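You operate a simulated robot arm through the tools that you are given. There is no shell and no other tool. Be economical: measure what you need, move in short steps, check, and stop when the job is done.

Carry out the task below with a simulated two-armed robot. There is one attempt and no reset: what you move stays moved.

## Task
Take the lid off the yellow tin and lay it down on the top of the steel bench.

It is judged by the outcome, as a careful person would: the job done as asked, and still so three seconds after it is handed in. It fails if anything else is knocked over, pushed out of place, dropped, spilled or broken. A push-on lid holds only when it is set on centred and level and pressed home; a screw cap is set on level and turned clockwise until tight.

## Robot
Two 7-joint arms with two-finger parallel grippers on one trunk, on a base that drives. Base frame: it is fixed to the floor where the robot stands at the start and does not move with it; the origin is under the middle of the robot, x ahead of it, y to its left, z up. Readings come in m, rad, newtons and seconds.
The left shoulder is at the start at [0.06, 0.189, 1.203], the right one opposite. With the tool pointing down near the work surface each hand reaches from about 0.1 to 0.64 m from the robot's upright axis, wherever it stands, measured 20 degrees to its own side. Payload 3.43 kg a hand.
The tool frame of a hand sits at the grasp point between the pads (the TCP): z along the fingers, y along the line on which they close. The tips reach 0.03 m beyond it. The gripper opens to 0.094 m. The fingers are 0.028 m wide and 0.01 m thick; the gripper's body (0.05 by 0.096 m) begins 0.055 m behind the TCP.
Orientation is that of the tool frame in the base frame, as a unit quaternion [x, y, z, w]. With the fingers straight down and closing along the base's y, the tool's x points along the base's -x, its y along +y and its z along -z.

## Interface
- The arms move only by the tool send_rows. It takes "left_targets", "right_targets" or both (then of equal length, played together; a hand with none holds still); each is a list of rows, each a list of 3 entries, a list of its own where there are three numbers: the turn, a rotation vector about the tool's x, y, z in rad, then the shift along the tool's x, y, z in m, then the opening in per cent of the stroke, from 0 (shut) to 100 (fully open). In form: [[[rx, ry, rz], [dx, dy, dz], gripper], ...]. A call has 1 to 20 rows; each row shifts and turns the commanded pose from where the row before left it, along the tool's axes as they then stand. Each row takes 0.2 s and may step no farther than 0.05 m and 0.15 rad from the row before; otherwise, or with a gripper value out of range, the whole call is refused. A pose out of reach is approached as far as the arm can. The call stops where the force on the tool passes 40 N (or 10 N more than at its start, if that is more) or the arm is blocked; 0.2 s more then pass. The fingers move at their own pace (about 0.153 m/s each) and stop on an object; they squeeze with about 23 N. The grip force told is the motor's: it shows also when the fingers shut on nothing. Time passes only in rows, and 0.2 s behind the last, so rows that do not move let the fingers close. It gives the time, the measured TCP pose, the force on the tool (base axes), the opening and the grip force at its end, in the units of the frame above (readings bear some noise), with the torque about the TCP (base axes, N m) and any sound that the robot's microphone picked up, and new pictures: "show" is both (left out), scene, wrist or none (wrist: the cameras of the hands that moved).
- Cameras (640 x 400 px; columns grow to the right, rows downward): "scene" is now at [0.0087, 0.0017, 1.7432]; the picture's right is [0.03, -1.00, 0.00], its down [-0.84, -0.03, -0.54] and it looks along [0.54, 0.02, -0.84] (base axes); focal length 252 px, centre (320, 200). "left" rides on the left gripper at [0.076, -0.014, -0.102] in its tool frame; the picture's right is [0.18, 0.98, 0.00], its down [-0.75, 0.14, -0.64] and it looks along [-0.63, 0.12, 0.77] (tool axes); focal length 243 px, centre (320, 200). "right" rides on the right gripper at [0.076, 0.014, -0.103] in its tool frame; the picture's right is [-0.18, 0.98, 0.00], its down [-0.75, -0.14, -0.64] and it looks along [-0.63, -0.12, 0.77] (tool axes); focal length 243 px, centre (320, 200). There is no depth. A picture from a camera that has moved, and an enlarged one, comes with that camera's place and axes in the base frame and with its lens.
- raise_lower(by): slides the trunk up (or, below 0, down) by that many m; the arms and the scene camera ride with it, the base frame stays. It gives what a move gives, with no picture.
- roll_base(legs): drives the robot by 1 to 6 legs, each [ahead, left, turn to the left] in m, m and rad, along the robot's own axes; the way and the turn of a leg run together, so that a leg with both is an arc; at most 1.5 m and 3.142 rad a leg. The arms and the cameras ride along, it lands a little off, and it stops where it bumps. It gives what a move gives, and a new picture of the scene camera.
- pan_tilt(pan, tilt): turns the head with the scene camera to pan (to the left, within 1.501 rad either way) and tilt (down, from -0.506 to 1.204), counted from straight ahead of the robot. It gives what a move gives, and a new picture of the scene camera.
- inspect(camera, box): a new picture of the part [left, top, right, bottom] of that camera's present view, enlarged. No time passes.
- close_job(): hands the job in; it is judged then, once.

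Go step by step. Nothing tells you exact positions but the pictures and the camera data: compare them with the known pose of the tool, close in by small moves and look again before you grip or let go. The budget is 120 turns and 260 pictures, counting those below and the enlarged ones. Unless the task says otherwise, let go and move clear before handing in, and close with one line.

The tools are called after "Emit:" as a command line: name --argument value ..., lists and objects as JSON in quotes. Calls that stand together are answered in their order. send_rows: Moves the arms, as the interface text tells. Its arguments: {"type":"object","properties":{"left_targets":{"type":"array"},"right_targets":{"type":"array"},"show":{"type":"string","enum":["both","scene","wrist","none"]}},"required":[]} The other tools are called the same way: raise_lower (by) slides the trunk up or down; roll_base (legs) drives the base; pan_tilt (pan, tilt) turns the head that bears the scene camera; inspect (camera, box) takes an enlarged picture of a part of a camera's view; close_job () hands the job in.

At the start:

```text
t: 0.0
left_ee_pos: [0.4905, 0.149, 1.0862]
left_tcp_rot: [0.0, 1.0, 0.0, 0.001]
left_force: [0.0, 0.0, -0.3]
left_torque: [-0.02, -0.01, 0.01]
left_grip_width: 0.094
left_grip_force: 0.0
right_ee_pos: [0.317, -0.1466, 1.0948]
right_tcp_rot: [0.0, 1.0, 0.0, 0.0]
right_force: [-0.3, -0.7, 0.1]
right_torque: [-0.01, 0.02, 0.0]
right_grip_width: 0.0937
right_grip_force: 0.1
trunk travel left (down, up): [-0.875, 0.115]
robot x, y, heading: [-0.0004, -0.0057, -0.002]
head pan, tilt: [0.033, 1.0]
```

scene: 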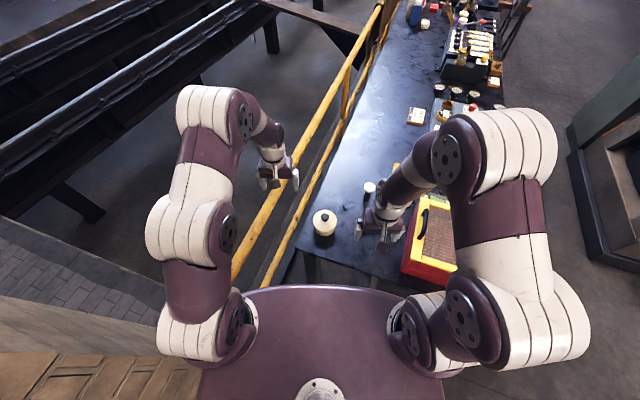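
right: 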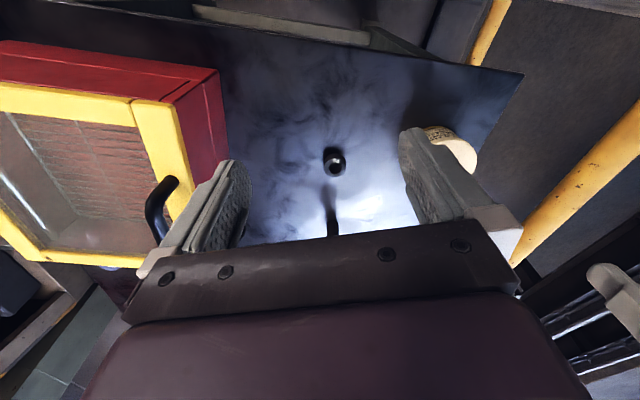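
left: 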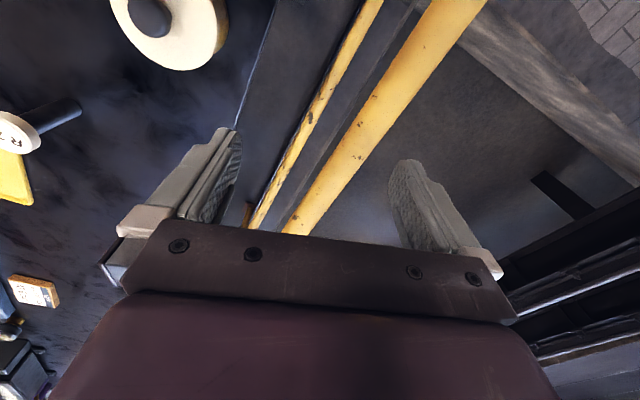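

I see a narrow dark bench ahead, with a cream round tin near the left edge and a red/yellow box at the right. I'll enlarge the view to find out which one is the yellow tin.

Emit:
inspect --camera "scene" --box '[290, 150, 450, 290]'

Emit:
inspect --camera "scene" --box '[390, 0, 550, 120]'

Emit:
inspect --camera "left" --box '[0, 0, 260, 200]'

```text
2.86 times, centred on (370, 220) of scene
camera zoom: at [0.0087, 0.0017, 1.7432], right [0.03, -1.0, 0.0], down [-0.84, -0.03, -0.54], along [0.54, 0.02, -0.84], focal length 719 px, centre (177, 143)
```

zoom: 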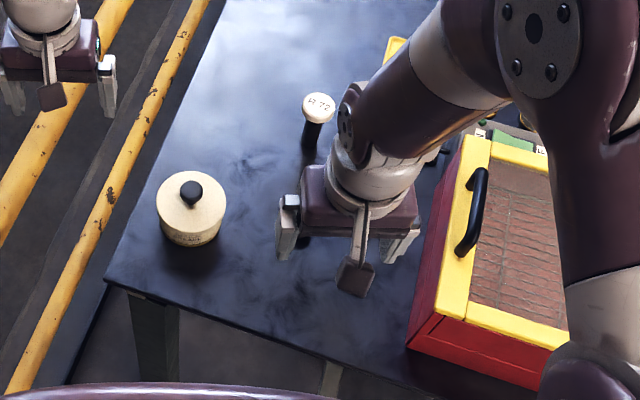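

```text
3.33 times, centred on (470, 60) of scene
camera zoom: at [0.0087, 0.0017, 1.7432], right [0.03, -1.0, 0.0], down [-0.84, -0.03, -0.54], along [0.54, 0.02, -0.84], focal length 838 px, centre (-180, 667)
```

zoom: 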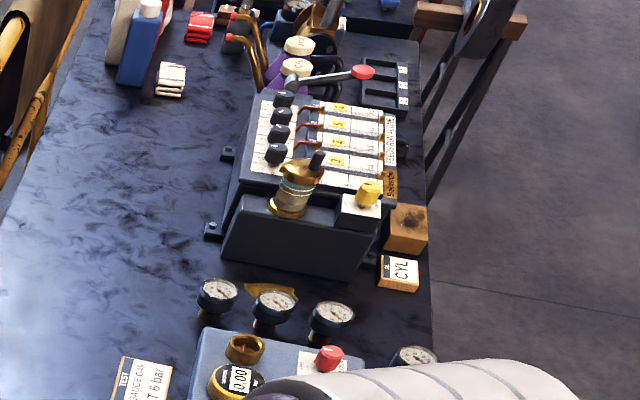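

```text
2.00 times, centred on (130, 100) of left
camera zoom: at [0.4141, 0.1345, 1.1893], right [-0.18, 0.98, 0.0], down [0.75, 0.14, 0.64], along [0.63, 0.12, -0.77], focal length 485 px, centre (700, 400)
```

zoom: 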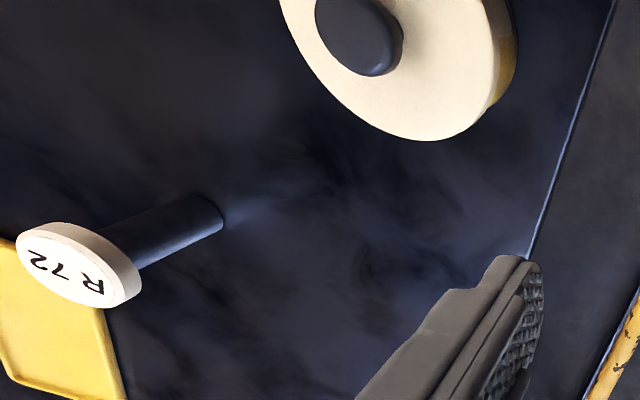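

The round cream tin with a dark knob looks to be near (0.45, 0.00), with the knob top at z≈0.94. I'll back the left hand up to see it properly, and lift the right hand to uncover the rest of the bench.

Emit:
send_rows --left_targets '[[[0, 0, 0], [0.033, -0.02, 0], 100], [[0, 0, 0], [0.033, -0.02, 0], 100], [[0, 0, 0], [0.033, -0.02, 0], 100], [[0, 0, 0], [0.033, -0.02, 0], 100]]' --right_targets '[[[0, 0, 0], [0, -0.03, -0.02], 100], [[0, 0, 0], [0, -0.03, -0.02], 100], [[0, 0, 0], [0, -0.03, -0.02], 100], [[0, 0, 0], [0, -0.03, -0.02], 100]]'

```text
t: 1.0
left_ee_pos: [0.3548, 0.0661, 1.0866]
left_tcp_rot: [0.0, 1.0, 0.002, 0.001]
left_force: [-0.6, -0.7, -0.7]
left_torque: [0.01, -0.02, 0.02]
left_grip_width: 0.0939
left_grip_force: 0.0
right_ee_pos: [0.3149, -0.2694, 1.1746]
right_tcp_rot: [0.001, 1.0, 0.0, 0.001]
right_force: [0.8, 0.1, -0.6]
right_torque: [0.01, 0.04, 0.01]
right_grip_width: 0.0941
right_grip_force: 0.1
trunk travel left (down, up): [-0.875, 0.115]
robot x, y, heading: [0.0004, -0.0011, 0.001]
head pan, tilt: [0.033, 1.0]
camera scene: at [0.0059, -0.0007, 1.7432], right [0.03, -1.0, 0.0], down [-0.84, -0.03, -0.54], along [0.54, 0.02, -0.84], focal length 252 px, centre (320, 200)
camera right: at [0.2389, -0.2544, 1.2787], right [0.18, 0.98, 0.0], down [0.75, -0.14, 0.64], along [0.63, -0.12, -0.77], focal length 243 px, centre (320, 200)
camera left: at [0.2787, 0.0524, 1.1895], right [-0.18, 0.98, 0.0], down [0.75, 0.14, 0.64], along [0.63, 0.12, -0.77], focal length 243 px, centre (320, 200)
```

scene: 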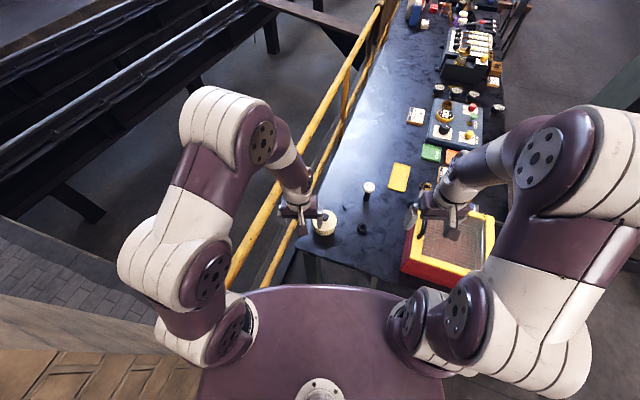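
right: 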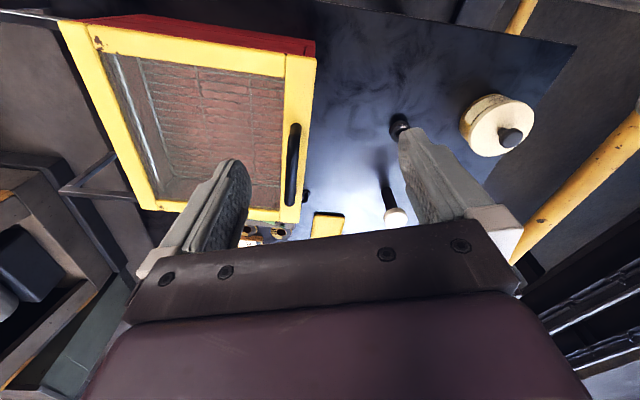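
left: 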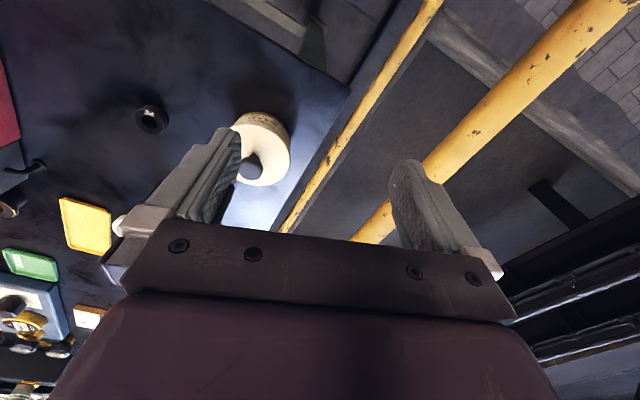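

The hand now shows a flat yellow rectangle and a row of coloured ones further off, as well as the round tin. I'll zoom in on both candidates.

Emit:
inspect --camera "scene" --box '[350, 90, 510, 200]'

Emit:
inspect --camera "left" --box '[0, 60, 330, 266]'

Emit:
inspect --camera "right" --box '[360, 60, 560, 185]'

```text
3.64 times, centred on (430, 145) of scene
camera zoom: at [0.0059, -0.0007, 1.7432], right [0.03, -1.0, 0.0], down [-0.84, -0.03, -0.54], along [0.54, 0.02, -0.84], focal length 915 px, centre (-80, 400)
```

zoom: 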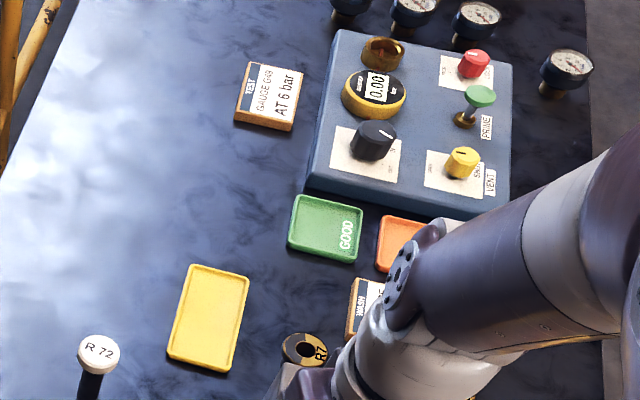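

```text
1.94 times, centred on (165, 163) of left
camera zoom: at [0.2787, 0.0524, 1.1895], right [-0.18, 0.98, 0.0], down [0.75, 0.14, 0.64], along [0.63, 0.12, -0.77], focal length 470 px, centre (621, 272)
```

zoom: 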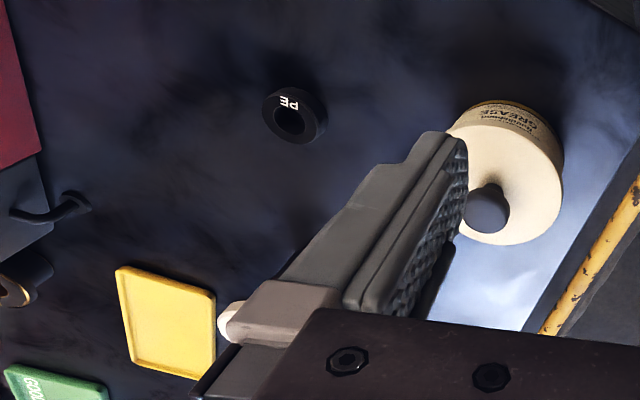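

```text
3.20 times, centred on (460, 122) of right
camera zoom: at [0.2389, -0.2544, 1.2787], right [0.18, 0.98, 0.0], down [0.75, -0.14, 0.64], along [0.63, -0.12, -0.77], focal length 776 px, centre (-128, 448)
```

zoom: 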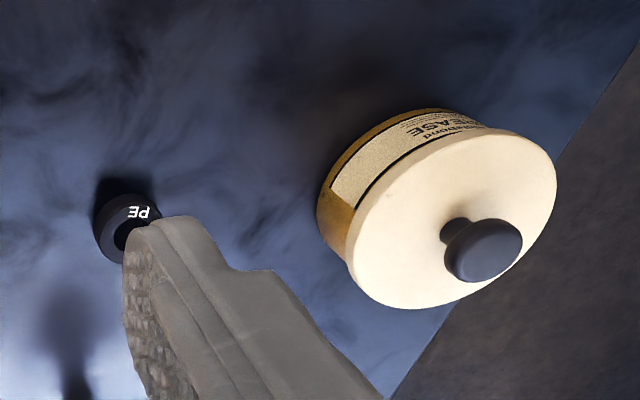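

The round one is the grease tin: yellow body, cream lid, black knob at about (0.452, 0.000) with its top at z≈0.935. The yellow rectangle is only a tray. Next I'll bring the left hand above the knob.

Emit:
send_rows --left_targets '[[[0, 0, 0], [-0.025, -0.0165, 0], 70], [[0, 0, 0], [-0.025, -0.0165, 0], 70], [[0, 0, 0], [-0.025, -0.0165, 0.01], 70], [[0, 0, 0], [-0.022, -0.0165, 0.02], 70], [[0, 0, 0], [0, 0, 0.03], 70]]'

```text
t: 2.2
left_ee_pos: [0.4534, 0.0002, 1.0274]
left_tcp_rot: [0.0, 1.0, 0.0, 0.0]
left_force: [0.4, -0.5, 0.2]
left_torque: [0.03, 0.04, 0.02]
left_grip_width: 0.0657
left_grip_force: 0.0
right_ee_pos: [0.3179, -0.2668, 1.176]
right_tcp_rot: [0.0, 1.0, 0.0, 0.0]
right_force: [-0.4, -0.1, -0.5]
right_torque: [-0.03, 0.01, 0.0]
right_grip_width: 0.094
right_grip_force: 0.0
trunk travel left (down, up): [-0.875, 0.115]
robot x, y, heading: [0.0011, 0.0018, 0.001]
head pan, tilt: [0.033, 1.0]
camera scene: at [0.0086, 0.0014, 1.7432], right [0.03, -1.0, 0.0], down [-0.84, -0.03, -0.54], along [0.54, 0.02, -0.84], focal length 252 px, centre (320, 200)
camera left: at [0.378, -0.013, 1.1298], right [-0.18, 0.98, 0.0], down [0.75, 0.14, 0.64], along [0.63, 0.12, -0.77], focal length 243 px, centre (320, 200)
```

scene: 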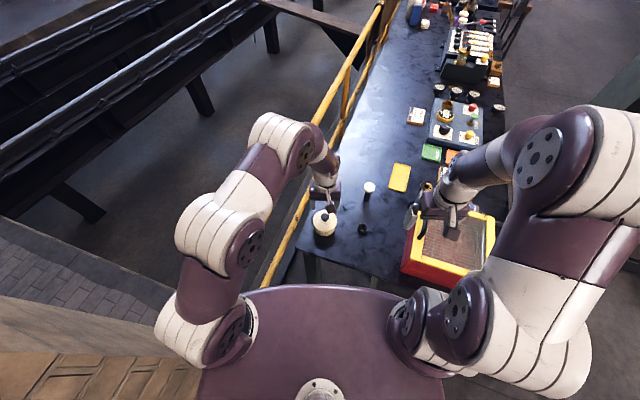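
left: 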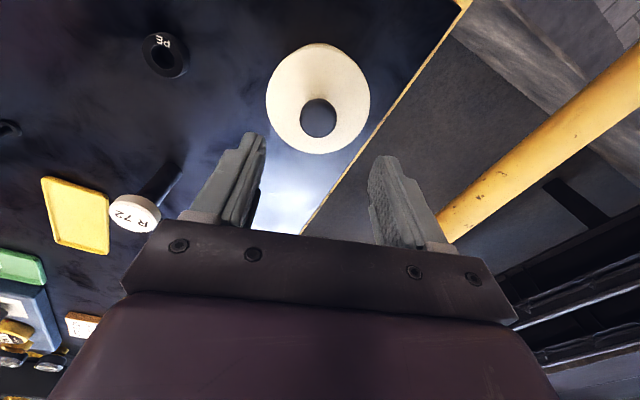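

The knob is directly under the TCP. I'll lower until the tips straddle its top, then look.

Emit:
send_rows --left_targets '[[[0, 0, 0], [0, 0, 0.025], 70], [[0, 0, 0], [0, 0, 0.025], 70], [[0, 0, 0], [0, 0, 0.017], 70], [[0, 0, 0], [0, 0, 0], 70]]'

Emit:
inspect --camera "scene" --box '[285, 170, 365, 250]'

```text
t: 3.2
left_ee_pos: [0.4539, 0.0011, 0.9586]
left_tcp_rot: [0.001, 1.0, 0.0, 0.0]
left_force: [-0.7, -1.3, -0.2]
left_torque: [0.02, 0.02, 0.04]
left_grip_width: 0.0659
left_grip_force: 0.0
right_ee_pos: [0.317, -0.2668, 1.175]
right_tcp_rot: [0.001, 1.0, 0.0, 0.0]
right_force: [0.6, -0.2, 0.8]
right_torque: [0.01, 0.03, 0.0]
right_grip_width: 0.0941
right_grip_force: 0.0
trunk travel left (down, up): [-0.875, 0.115]
robot x, y, heading: [0.0016, -0.0014, 0.002]
head pan, tilt: [0.033, 1.0]
camera scene: at [0.0087, 0.0015, 1.7432], right [0.03, -1.0, 0.0], down [-0.84, -0.03, -0.54], along [0.54, 0.02, -0.84], focal length 252 px, centre (320, 200)
camera left: at [0.3777, -0.0126, 1.062], right [-0.18, 0.98, 0.0], down [0.75, 0.14, 0.64], along [0.63, 0.12, -0.77], focal length 243 px, centre (320, 200)
```

scene: 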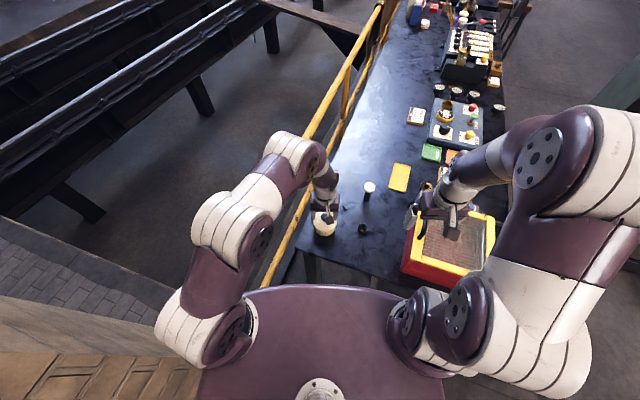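
left: 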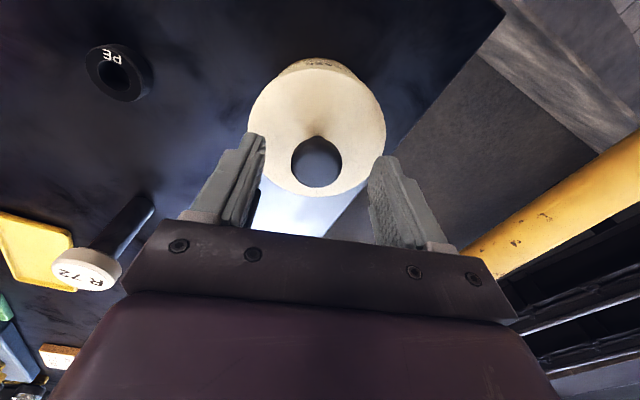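

```text
5.00 times, centred on (325, 210) of scene
camera zoom: at [0.0087, 0.0015, 1.7432], right [0.03, -1.0, 0.0], down [-0.84, -0.03, -0.54], along [0.54, 0.02, -0.84], focal length 1258 px, centre (295, 150)
```

zoom: 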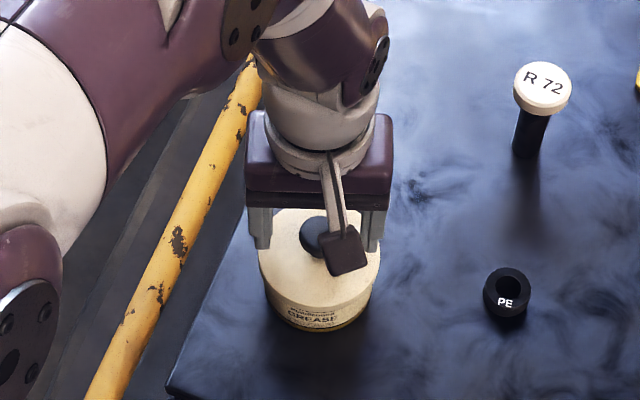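

Lid top works out at about z=0.912 and everything is centred. I'll lower 12 mm more and close on the knob.

Emit:
send_rows --left_targets '[[[0, 0, 0], [0, -0.001, 0.006], 70], [[0, 0, 0], [0, 0, 0.006], 70], [[0, 0, 0], [0, 0, 0], 45], [[0, 0, 0], [0, 0, 0], 0], [[0, 0, 0], [0, 0, 0], 0], [[0, 0, 0], [0, 0, 0], 0]]'

```text
t: 4.6
left_ee_pos: [0.4552, 0.0004, 0.9478]
left_tcp_rot: [0.0, 1.0, 0.0, 0.0]
left_force: [0.5, 0.5, 1.2]
left_torque: [-0.03, -0.03, -0.02]
left_grip_width: 0.0287
left_grip_force: 22.9
right_ee_pos: [0.3174, -0.266, 1.1752]
right_tcp_rot: [0.0, 1.0, 0.0, 0.0]
right_force: [0.2, 0.0, 0.6]
right_torque: [-0.03, -0.02, -0.02]
right_grip_width: 0.0942
right_grip_force: 0.0
trunk travel left (down, up): [-0.875, 0.115]
robot x, y, heading: [-0.0025, -0.0021, 0.001]
head pan, tilt: [0.033, 1.0]
heard: snap
camera scene: at [0.0087, 0.0015, 1.7432], right [0.03, -1.0, 0.0], down [-0.84, -0.03, -0.54], along [0.54, 0.02, -0.84], focal length 252 px, centre (320, 200)
camera left: at [0.3782, -0.0133, 1.0503], right [-0.18, 0.98, 0.0], down [0.75, 0.14, 0.64], along [0.63, 0.12, -0.77], focal length 243 px, centre (320, 200)
```

scene: 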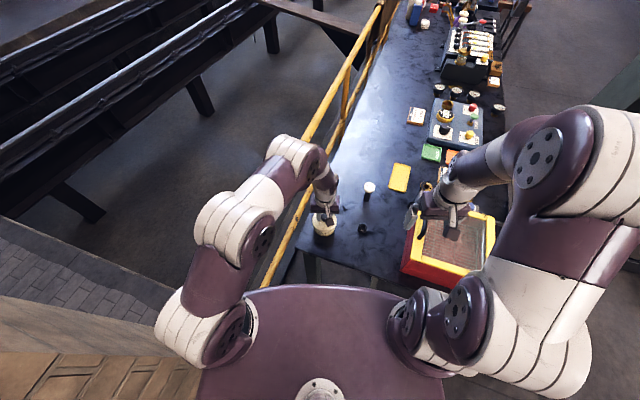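
left: 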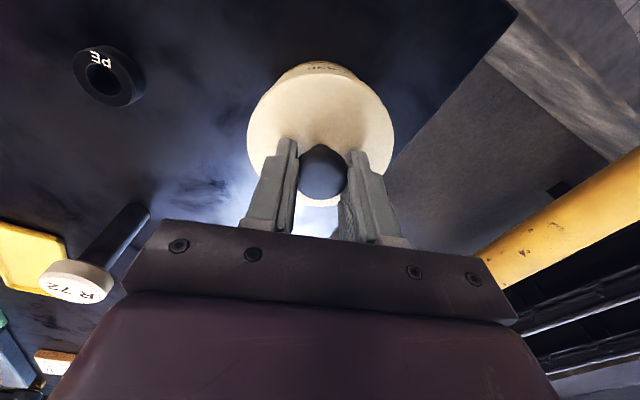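

The knob is held at 28.7 mm, and there was a snap. I'll lift in small steps and watch the force and whether the tin stays on the bench.

Emit:
send_rows --left_targets '[[[0, 0, 0], [0, 0, -0.003], 0], [[0, 0, 0], [0, 0, -0.003], 0], [[0, 0, 0], [0, 0, -0.003], 0]]'

Emit:
inspect --camera "scene" --box '[285, 170, 365, 250]'

```text
t: 5.4
left_ee_pos: [0.4548, 0.0017, 0.9565]
left_tcp_rot: [0.0, 1.0, -0.001, 0.0]
left_force: [-0.4, 0.1, 0.0]
left_torque: [0.01, 0.02, 0.02]
left_grip_width: 0.0284
left_grip_force: 22.8
right_ee_pos: [0.3165, -0.2668, 1.1748]
right_tcp_rot: [0.001, 1.0, 0.0, -0.001]
right_force: [0.0, 0.5, -0.4]
right_torque: [-0.03, 0.01, -0.04]
right_grip_width: 0.0941
right_grip_force: 0.1
trunk travel left (down, up): [-0.875, 0.115]
robot x, y, heading: [0.0, 0.0017, -0.003]
head pan, tilt: [0.033, 1.0]
camera scene: at [0.0088, 0.0016, 1.7432], right [0.03, -1.0, 0.0], down [-0.84, -0.03, -0.54], along [0.54, 0.02, -0.84], focal length 252 px, centre (320, 200)
camera left: at [0.3789, -0.0128, 1.0593], right [-0.18, 0.98, 0.0], down [0.75, 0.14, 0.64], along [0.63, 0.12, -0.77], focal length 243 px, centre (320, 200)
```

scene: 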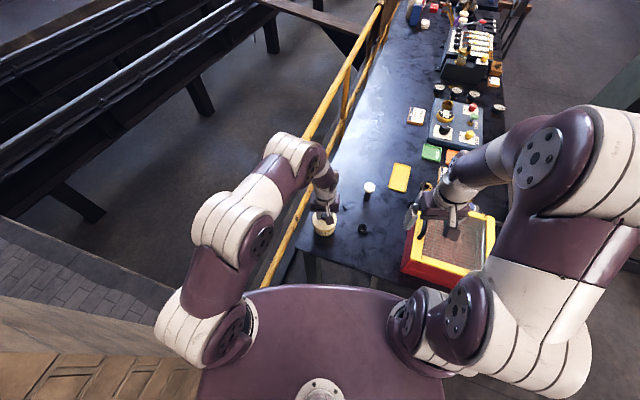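
left: 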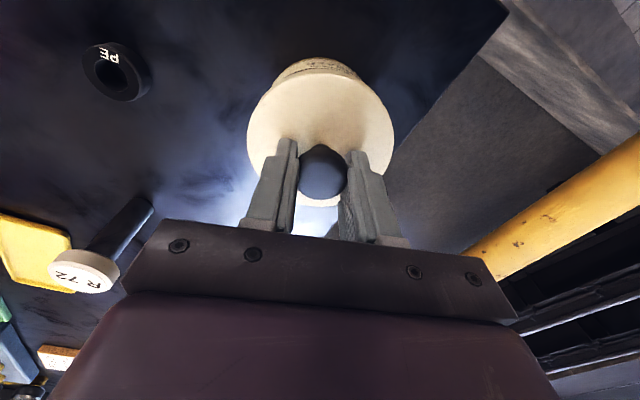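

```text
5.00 times, centred on (325, 210) of scene
camera zoom: at [0.0088, 0.0016, 1.7432], right [0.03, -1.0, 0.0], down [-0.84, -0.03, -0.54], along [0.54, 0.02, -0.84], focal length 1258 px, centre (295, 150)
```

zoom: 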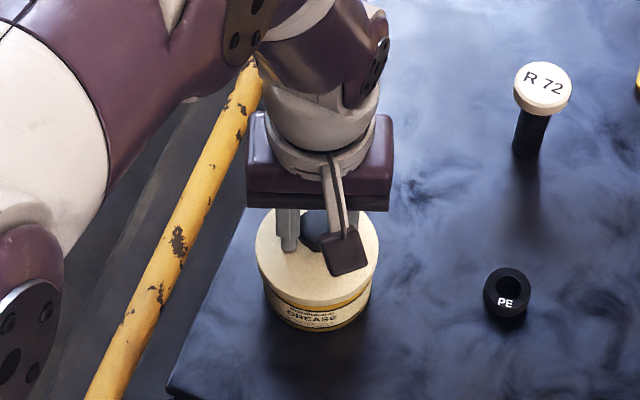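

The lid has risen off the body with almost no force, and the tin hasn't moved. I'll keep lifting straight up.

Emit:
send_rows --left_targets '[[[0, 0, 0], [0, 0, -0.01], 0], [[0, 0, 0], [0, 0, -0.02], 0], [[0, 0, 0], [0, 0, -0.03], 0], [[0, 0, 0], [0, 0, -0.02], 0]]'

Emit:
inspect --camera "scene" --box '[285, 140, 405, 250]'

```text
t: 6.4
left_ee_pos: [0.4548, 0.0009, 1.0367]
left_tcp_rot: [0.0, 1.0, -0.001, 0.0]
left_force: [0.2, 0.2, -0.5]
left_torque: [-0.02, 0.04, 0.0]
left_grip_width: 0.0
left_grip_force: 23.4
right_ee_pos: [0.3163, -0.2669, 1.1753]
right_tcp_rot: [0.0, 1.0, -0.001, 0.001]
right_force: [0.1, -0.5, 0.3]
right_torque: [0.01, 0.03, -0.02]
right_grip_width: 0.094
right_grip_force: 0.1
trunk travel left (down, up): [-0.875, 0.115]
robot x, y, heading: [0.0, -0.0011, -0.005]
head pan, tilt: [0.033, 1.0]
camera scene: at [0.0082, 0.0017, 1.7432], right [0.03, -1.0, 0.0], down [-0.84, -0.03, -0.54], along [0.54, 0.02, -0.84], focal length 252 px, centre (320, 200)
camera left: at [0.3783, -0.0127, 1.139], right [-0.18, 0.98, 0.0], down [0.75, 0.14, 0.64], along [0.63, 0.12, -0.77], focal length 243 px, centre (320, 200)
```

scene: 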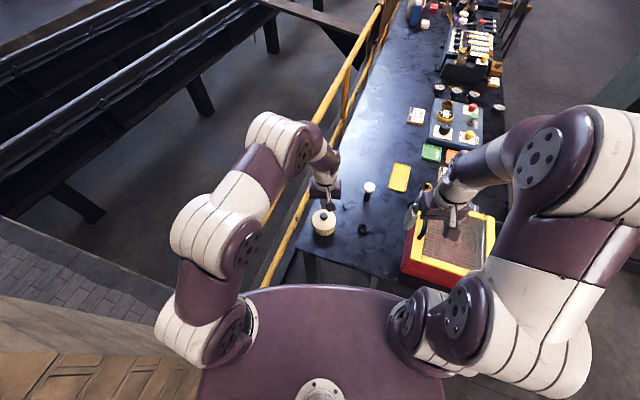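
left: 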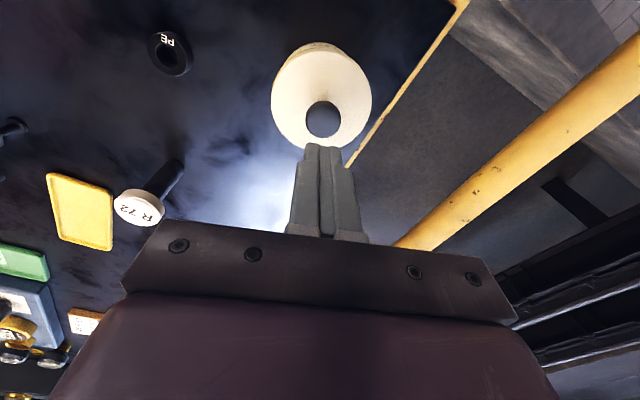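

```text
3.64 times, centred on (345, 195) of scene
camera zoom: at [0.0082, 0.0017, 1.7432], right [0.03, -1.0, 0.0], down [-0.84, -0.03, -0.54], along [0.54, 0.02, -0.84], focal length 915 px, centre (229, 218)
```

zoom: 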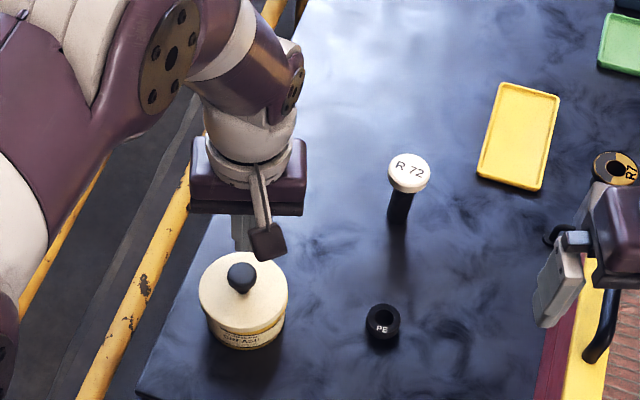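

The knob slipped out of the pads partway up and the lid is still on the tin. I'll check how it sits.

Emit:
inspect --camera "left" --box '[250, 25, 410, 155]'

Emit:
inspect --camera "scene" --box '[295, 195, 355, 245]'

Emit:
inspect --camera "right" --box '[440, 70, 560, 180]'

```text
3.08 times, centred on (330, 90) of left
camera zoom: at [0.3783, -0.0127, 1.139], right [-0.18, 0.98, 0.0], down [0.75, 0.14, 0.64], along [0.63, 0.12, -0.77], focal length 746 px, centre (289, 538)
```

zoom: 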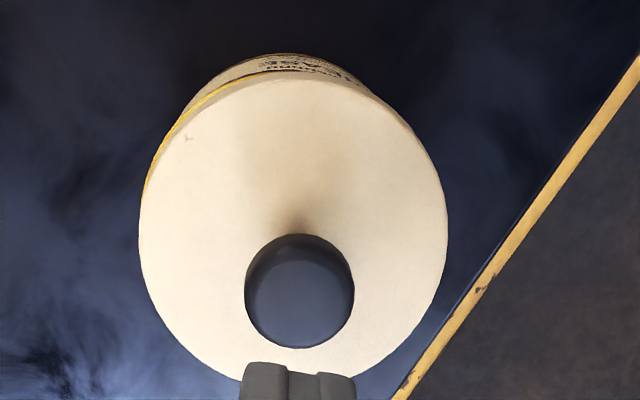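

```text
8.00 times, centred on (325, 220) of scene
camera zoom: at [0.0082, 0.0017, 1.7432], right [0.03, -1.0, 0.0], down [-0.84, -0.03, -0.54], along [0.54, 0.02, -0.84], focal length 2012 px, centre (280, 40)
```

zoom: 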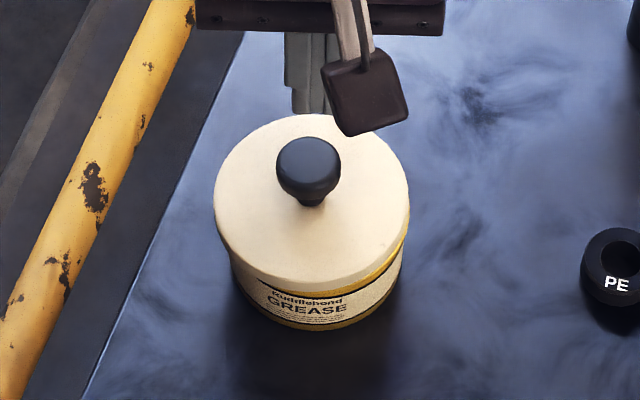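

```text
3.64 times, centred on (500, 125) of right
camera zoom: at [0.2407, -0.2523, 1.2785], right [0.18, 0.98, 0.0], down [0.75, -0.14, 0.64], along [0.63, -0.12, -0.77], focal length 882 px, centre (-334, 473)
```

zoom: 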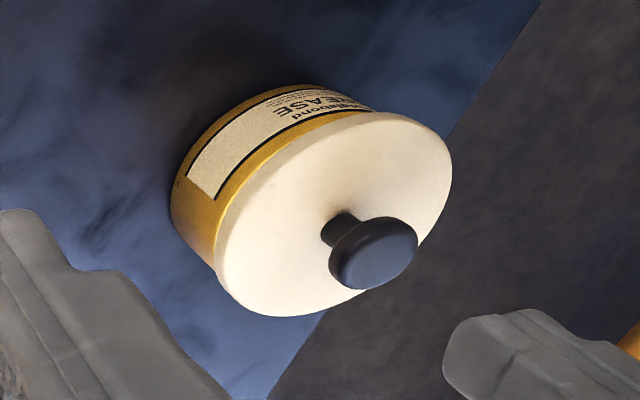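

The lid is loose and tilted slightly toward +y, with the knob now near (0.457, 0.0055) and its top at z≈0.938. I'll recentre on it and go down in stages, gripping lower this time.

Emit:
send_rows --left_targets '[[[0, 0, 0], [-0.002, 0.0045, 0], 60], [[0, 0, 0], [0, 0, 0], 60], [[0, 0, 0], [0, 0, 0.03], 60], [[0, 0, 0], [0, 0, 0.03], 60], [[0, 0, 0], [0, 0, 0.01], 60], [[0, 0, 0], [0, 0, 0], 60]]'

Emit:
inspect --camera "left" --box '[220, 40, 420, 240]'

Emit:
inspect --camera "scene" --box '[295, 195, 355, 245]'

```text
t: 7.8
left_ee_pos: [0.4553, 0.0069, 0.966]
left_tcp_rot: [0.0, 1.0, -0.001, 0.0]
left_force: [-0.4, 0.1, -0.3]
left_torque: [0.0, 0.03, -0.02]
left_grip_width: 0.0566
left_grip_force: 0.1
right_ee_pos: [0.3172, -0.2672, 1.1765]
right_tcp_rot: [0.0, 1.0, 0.0, 0.0]
right_force: [0.8, -0.2, -0.3]
right_torque: [0.0, -0.01, 0.0]
right_grip_width: 0.0944
right_grip_force: 0.1
trunk travel left (down, up): [-0.875, 0.115]
robot x, y, heading: [0.0002, 0.0011, -0.002]
head pan, tilt: [0.033, 1.0]
camera scene: at [0.0088, 0.0015, 1.7432], right [0.03, -1.0, 0.0], down [-0.84, -0.03, -0.54], along [0.54, 0.02, -0.84], focal length 252 px, centre (320, 200)
camera left: at [0.38, -0.0067, 1.0696], right [-0.18, 0.98, 0.0], down [0.75, 0.14, 0.64], along [0.63, 0.12, -0.77], focal length 243 px, centre (320, 200)
```

scene: 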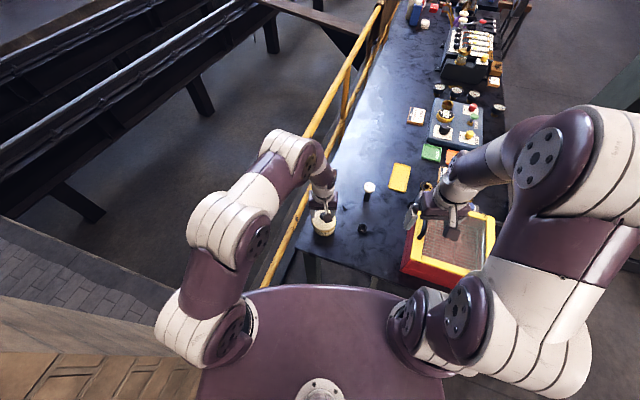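
left: 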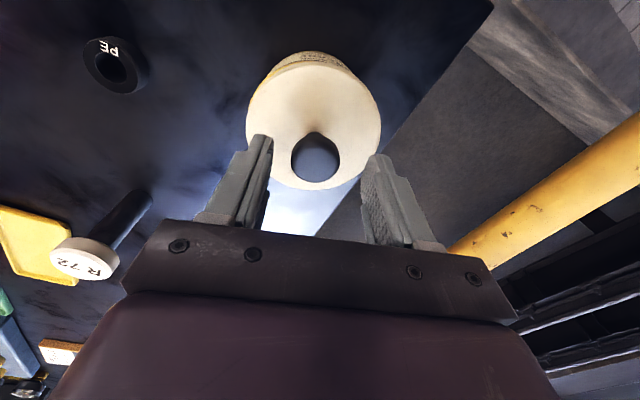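

```text
2.00 times, centred on (320, 140) of left
camera zoom: at [0.38, -0.0067, 1.0696], right [-0.18, 0.98, 0.0], down [0.75, 0.14, 0.64], along [0.63, 0.12, -0.77], focal length 485 px, centre (320, 320)
```

zoom: 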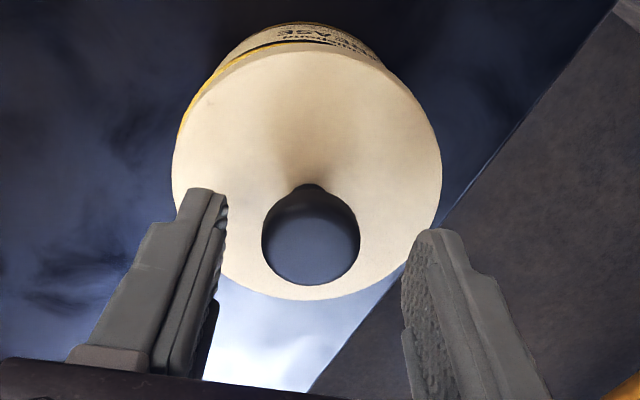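

```text
8.00 times, centred on (325, 220) of scene
camera zoom: at [0.0088, 0.0015, 1.7432], right [0.03, -1.0, 0.0], down [-0.84, -0.03, -0.54], along [0.54, 0.02, -0.84], focal length 2012 px, centre (280, 40)
```

zoom: 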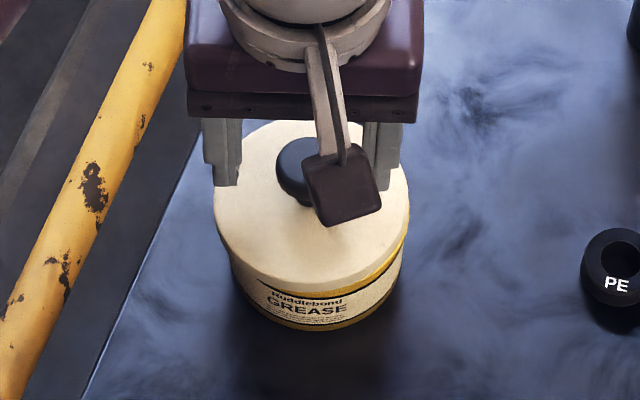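

The knob is at about (0.456, 0.005), so I'll trim y by about −1.5 mm. Then I'll go down to z≈0.944 and grip.

Emit:
send_rows --left_targets '[[[0, 0, 0], [0, -0.0015, 0.01], 60], [[0, 0, 0], [0, 0, 0.008], 60], [[0, 0, 0], [0, 0, 0.004], 50], [[0, 0, 0], [0, 0, 0], 40], [[0, 0, 0], [0, 0, 0], 34], [[0, 0, 0], [0, 0, 0], 0], [[0, 0, 0], [0, 0, 0], 0]]'

Emit:
inspect --camera "left" --box '[220, 40, 420, 240]'

Emit:
inspect --camera "right" --box '[440, 70, 560, 180]'

```text
t: 8.8
left_ee_pos: [0.4588, 0.001, 0.9502]
left_tcp_rot: [0.0, 1.0, -0.002, 0.007]
left_force: [-6.9, -6.5, 20.6]
left_torque: [-0.7, 0.43, 0.01]
left_grip_width: 0.0386
left_grip_force: 5.2
right_ee_pos: [0.3145, -0.2669, 1.1752]
right_tcp_rot: [0.001, 1.0, 0.0, 0.001]
right_force: [0.4, 0.5, 0.3]
right_torque: [-0.02, -0.01, 0.01]
right_grip_width: 0.0938
right_grip_force: 0.1
trunk travel left (down, up): [-0.875, 0.115]
robot x, y, heading: [-0.0001, -0.001, -0.002]
head pan, tilt: [0.033, 1.0]
stopped in row 5 (left hand): the force on the tool passed its limit (the readings are from after the stop); the commanded pose is now the measured one
camera scene: at [0.0049, 0.0009, 1.7432], right [0.03, -1.0, 0.0], down [-0.84, -0.03, -0.54], along [0.54, 0.02, -0.84], focal length 252 px, centre (320, 200)
camera left: at [0.3817, -0.0122, 1.0519], right [-0.18, 0.98, -0.01], down [0.74, 0.14, 0.65], along [0.64, 0.11, -0.76], focal length 243 px, centre (320, 200)
```

scene: 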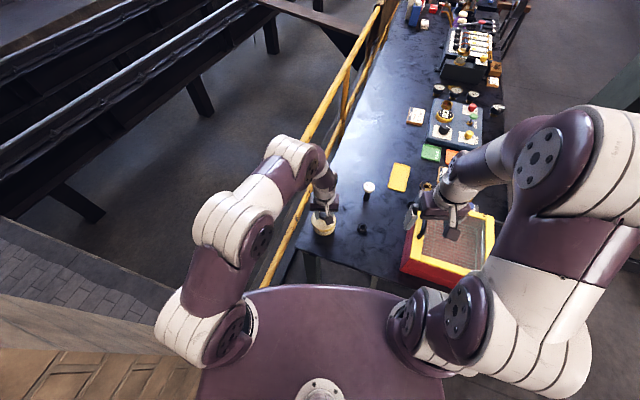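
left: 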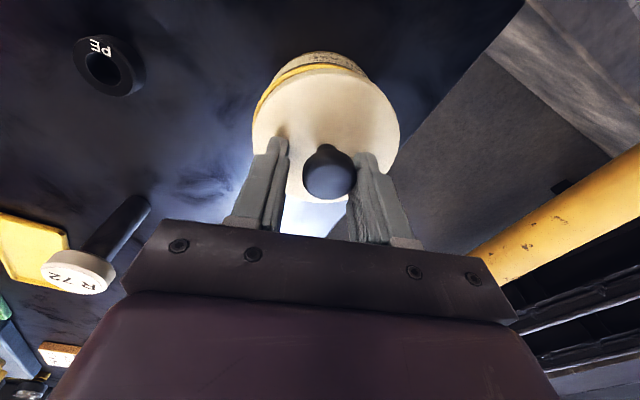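

```text
2.00 times, centred on (320, 140) of left
camera zoom: at [0.3817, -0.0122, 1.0519], right [-0.18, 0.98, -0.01], down [0.74, 0.14, 0.65], along [0.64, 0.11, -0.76], focal length 485 px, centre (320, 320)
```

zoom: 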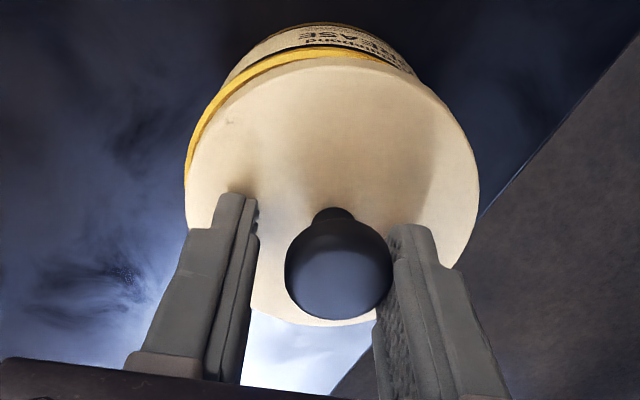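

```text
3.64 times, centred on (500, 125) of right
camera zoom: at [0.2381, -0.2532, 1.2788], right [0.18, 0.98, 0.0], down [0.75, -0.14, 0.64], along [0.63, -0.12, -0.77], focal length 882 px, centre (-334, 473)
```

zoom: 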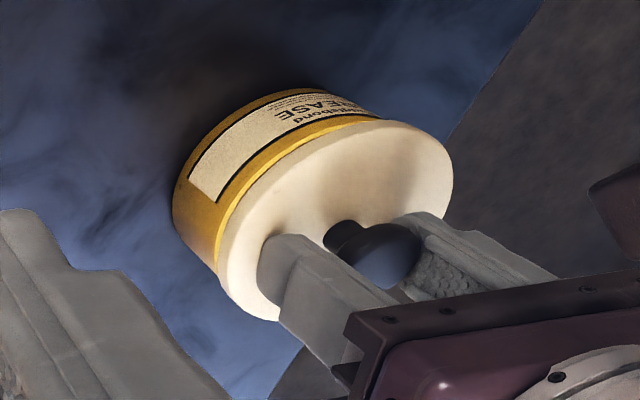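

The −y fingertip pressed on the raised side of the lid. I'll back up about 4 mm with the fingers opened, recentre in y, and check the lid.

Emit:
send_rows --left_targets '[[[0, 0, 0], [0, 0, -0.003], 45], [[0, 0, 0], [0, 0.0045, -0.002], 55], [[0, 0, 0], [0, 0, 0], 55]]'

Emit:
inspect --camera "left" --box '[220, 40, 420, 240]'

Emit:
inspect --camera "right" --box '[440, 70, 560, 180]'

```text
t: 9.6
left_ee_pos: [0.4605, 0.0064, 0.9515]
left_tcp_rot: [0.001, 1.0, -0.001, 0.004]
left_force: [0.0, 0.5, 0.2]
left_torque: [0.03, 0.0, 0.01]
left_grip_width: 0.0516
left_grip_force: 0.0
right_ee_pos: [0.3159, -0.2675, 1.1758]
right_tcp_rot: [-0.001, 1.0, 0.0, 0.0]
right_force: [0.1, 0.3, 0.5]
right_torque: [-0.02, 0.0, -0.01]
right_grip_width: 0.094
right_grip_force: 0.2
trunk travel left (down, up): [-0.875, 0.115]
robot x, y, heading: [-0.0001, -0.0006, 0.001]
head pan, tilt: [0.033, 1.0]
camera scene: at [0.0087, 0.0013, 1.7431], right [0.03, -1.0, 0.0], down [-0.84, -0.03, -0.54], along [0.54, 0.02, -0.84], focal length 252 px, centre (320, 200)
camera left: at [0.3834, -0.0069, 1.0538], right [-0.18, 0.98, -0.01], down [0.75, 0.14, 0.65], along [0.64, 0.11, -0.76], focal length 243 px, centre (320, 200)
```

scene: 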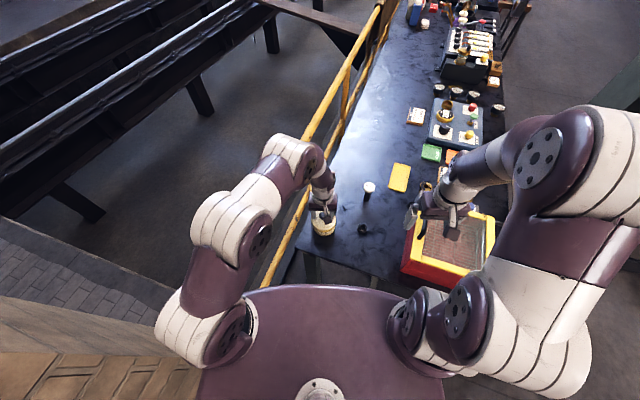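
left: 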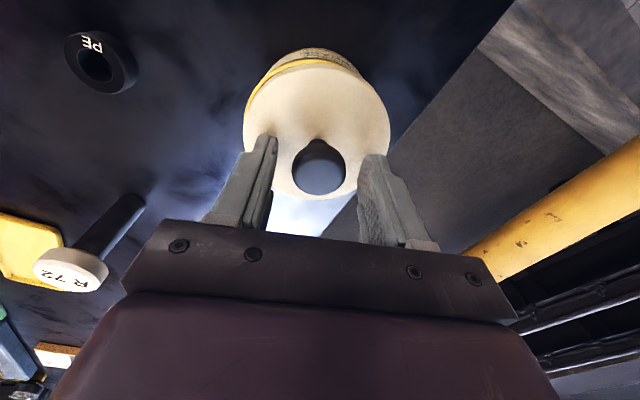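

```text
2.00 times, centred on (320, 140) of left
camera zoom: at [0.3834, -0.0069, 1.0538], right [-0.18, 0.98, -0.01], down [0.75, 0.14, 0.65], along [0.64, 0.11, -0.76], focal length 485 px, centre (320, 320)
```

zoom: 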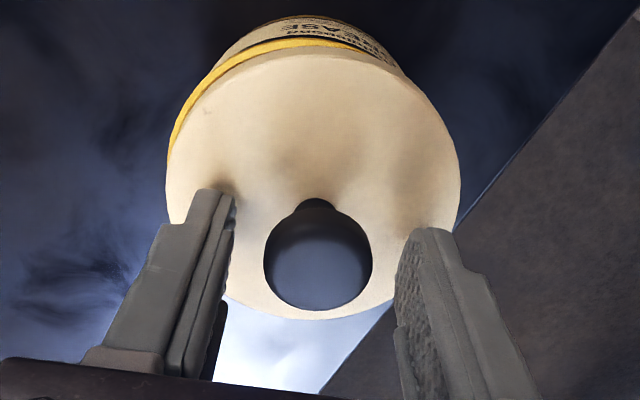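

```text
3.64 times, centred on (500, 125) of right
camera zoom: at [0.2409, -0.2528, 1.2783], right [0.18, 0.98, 0.0], down [0.75, -0.14, 0.64], along [0.63, -0.12, -0.77], focal length 882 px, centre (-334, 473)
```

zoom: 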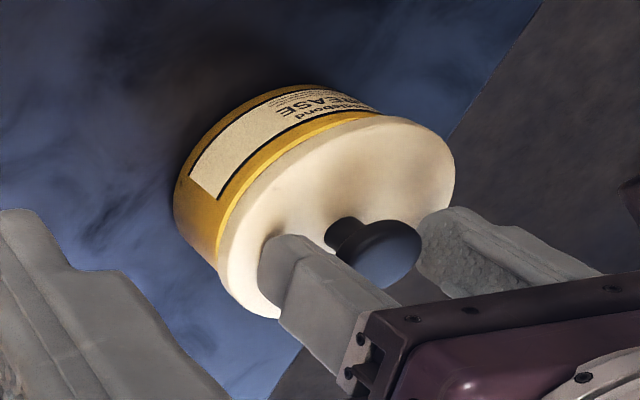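

The knob is now centred between the fingers, so I'll lower 2 mm, trim, and close.

Emit:
send_rows --left_targets '[[[0, 0, 0], [0.002, -0.001, 0.0025], 50], [[0, 0, 0], [0, 0, 0], 40], [[0, 0, 0], [0, 0, 0], 0], [[0, 0, 0], [0, 0, 0], 0], [[0, 0, 0], [0, 0, 0], 0]]'

Emit:
inspect --camera "left" --box '[220, 40, 420, 240]'

Emit:
inspect --camera "right" --box '[440, 70, 560, 180]'

```text
t: 10.8
left_ee_pos: [0.4589, 0.0058, 0.9502]
left_tcp_rot: [0.0, 1.0, -0.003, 0.006]
left_force: [2.4, -3.0, 9.0]
left_torque: [-0.01, -0.05, 0.07]
left_grip_width: 0.0282
left_grip_force: 23.3
right_ee_pos: [0.3159, -0.2677, 1.1745]
right_tcp_rot: [0.0, 1.0, 0.0, 0.001]
right_force: [-0.1, 0.3, -0.2]
right_torque: [-0.04, -0.01, 0.03]
right_grip_width: 0.0943
right_grip_force: 0.0
trunk travel left (down, up): [-0.875, 0.115]
robot x, y, heading: [0.0044, 0.0007, -0.001]
head pan, tilt: [0.033, 1.0]
camera scene: at [0.0082, 0.0007, 1.7433], right [0.03, -1.0, 0.0], down [-0.84, -0.03, -0.54], along [0.54, 0.02, -0.84], focal length 252 px, centre (320, 200)
camera left: at [0.3815, -0.0085, 1.0523], right [-0.18, 0.98, -0.01], down [0.75, 0.14, 0.65], along [0.64, 0.11, -0.76], focal length 243 px, centre (320, 200)
```

scene: 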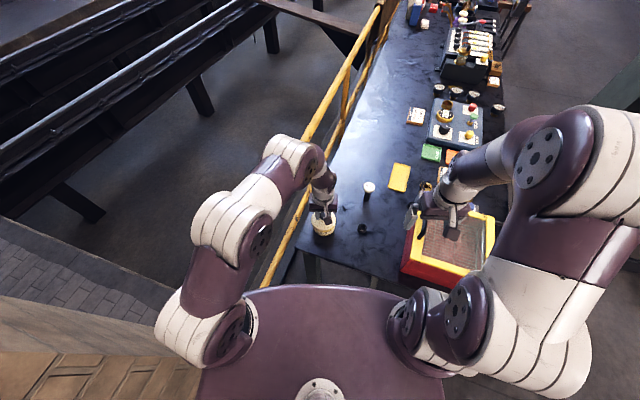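
left: 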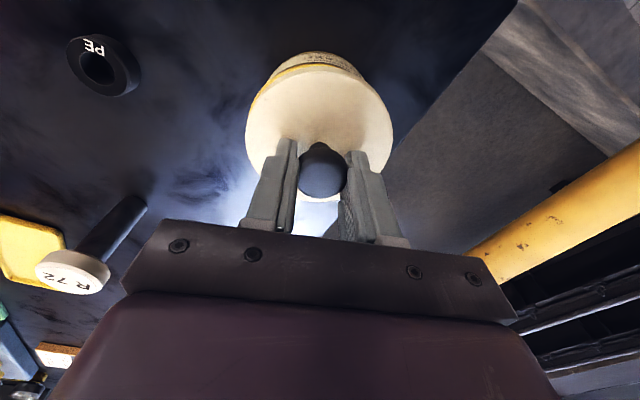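

```text
2.00 times, centred on (320, 140) of left
camera zoom: at [0.3815, -0.0085, 1.0523], right [-0.18, 0.98, -0.01], down [0.75, 0.14, 0.65], along [0.64, 0.11, -0.76], focal length 485 px, centre (320, 320)
```

zoom: 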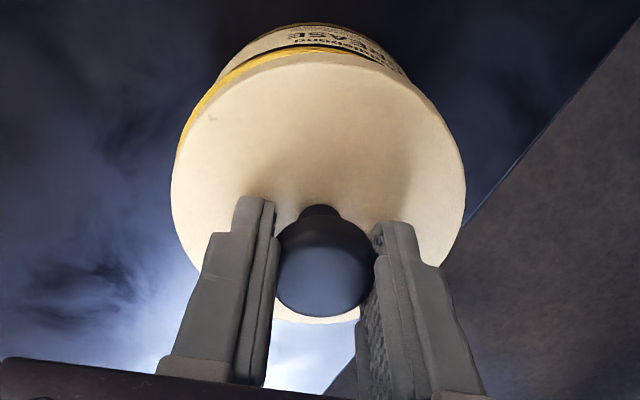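

```text
3.64 times, centred on (500, 125) of right
camera zoom: at [0.2406, -0.2532, 1.2785], right [0.18, 0.98, 0.0], down [0.75, -0.14, 0.64], along [0.63, -0.12, -0.77], focal length 882 px, centre (-334, 473)
```

zoom: 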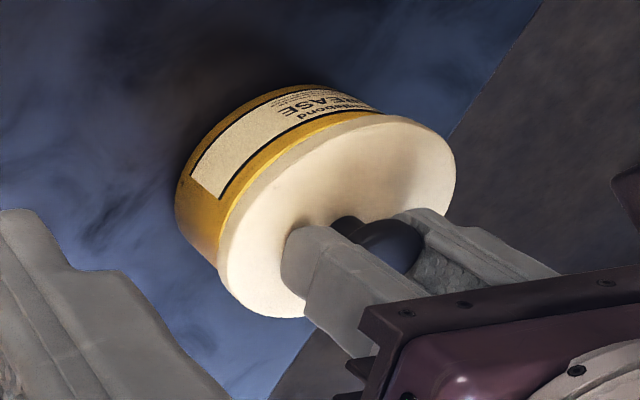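

It's gripped again at 28 mm. I'll lift gently, 2 mm per row, and see whether the lid follows.

Emit:
send_rows --left_targets '[[[0, 0, 0], [0, 0, -0.002], 0], [[0, 0, 0], [0, 0, -0.002], 0], [[0, 0, 0], [0, 0, -0.002], 0], [[0, 0, 0], [0, 0, -0.002], 0], [[0, 0, 0], [0, 0, -0.002], 0], [[0, 0, 0], [0, 0, -0.002], 0]]'

Emit:
inspect --camera "scene" --box '[295, 195, 355, 245]'

Emit:
inspect --camera "right" --box '[440, 70, 560, 180]'

```text
t: 12.2
left_ee_pos: [0.4591, 0.006, 0.9617]
left_tcp_rot: [0.0, 1.0, -0.002, 0.005]
left_force: [-0.2, 0.1, -1.1]
left_torque: [0.01, -0.01, -0.01]
left_grip_width: 0.0284
left_grip_force: 23.0
right_ee_pos: [0.3168, -0.2674, 1.1759]
right_tcp_rot: [-0.001, 1.0, 0.0, 0.0]
right_force: [0.2, 0.1, 0.3]
right_torque: [0.0, -0.02, -0.01]
right_grip_width: 0.0941
right_grip_force: 0.0
trunk travel left (down, up): [-0.875, 0.115]
robot x, y, heading: [-0.0018, -0.0019, -0.004]
head pan, tilt: [0.033, 1.0]
camera scene: at [0.0087, 0.0013, 1.7432], right [0.03, -1.0, 0.0], down [-0.84, -0.03, -0.54], along [0.54, 0.02, -0.84], focal length 252 px, centre (320, 200)
camera left: at [0.381, -0.0071, 1.0646], right [-0.18, 0.98, -0.01], down [0.75, 0.14, 0.65], along [0.64, 0.11, -0.76], focal length 243 px, centre (320, 200)
```

scene: 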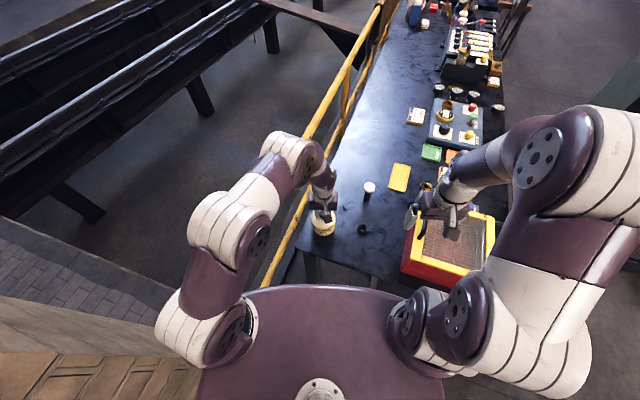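
left: 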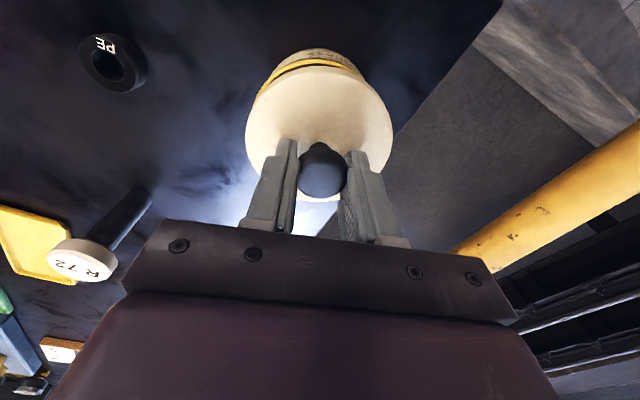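

```text
8.00 times, centred on (325, 220) of scene
camera zoom: at [0.0087, 0.0013, 1.7432], right [0.03, -1.0, 0.0], down [-0.84, -0.03, -0.54], along [0.54, 0.02, -0.84], focal length 2012 px, centre (280, 40)
```

zoom: 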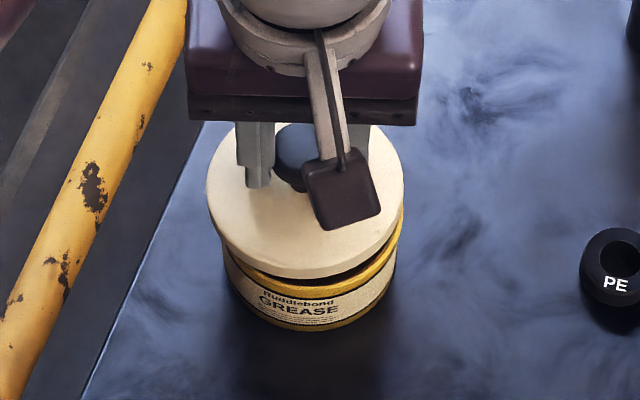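

```text
3.64 times, centred on (500, 125) of right
camera zoom: at [0.2409, -0.2527, 1.2784], right [0.18, 0.98, 0.0], down [0.75, -0.14, 0.64], along [0.63, -0.12, -0.77], focal length 882 px, centre (-334, 473)
```

zoom: 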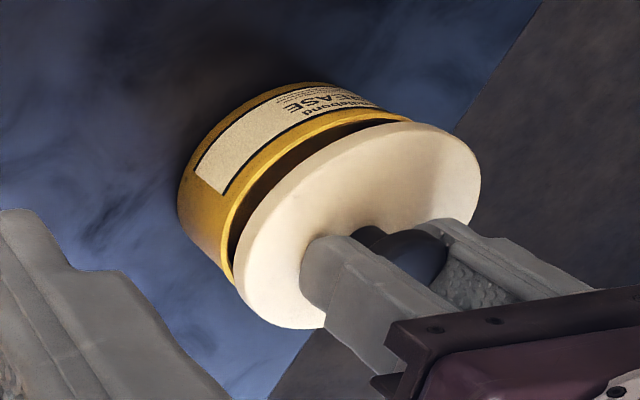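

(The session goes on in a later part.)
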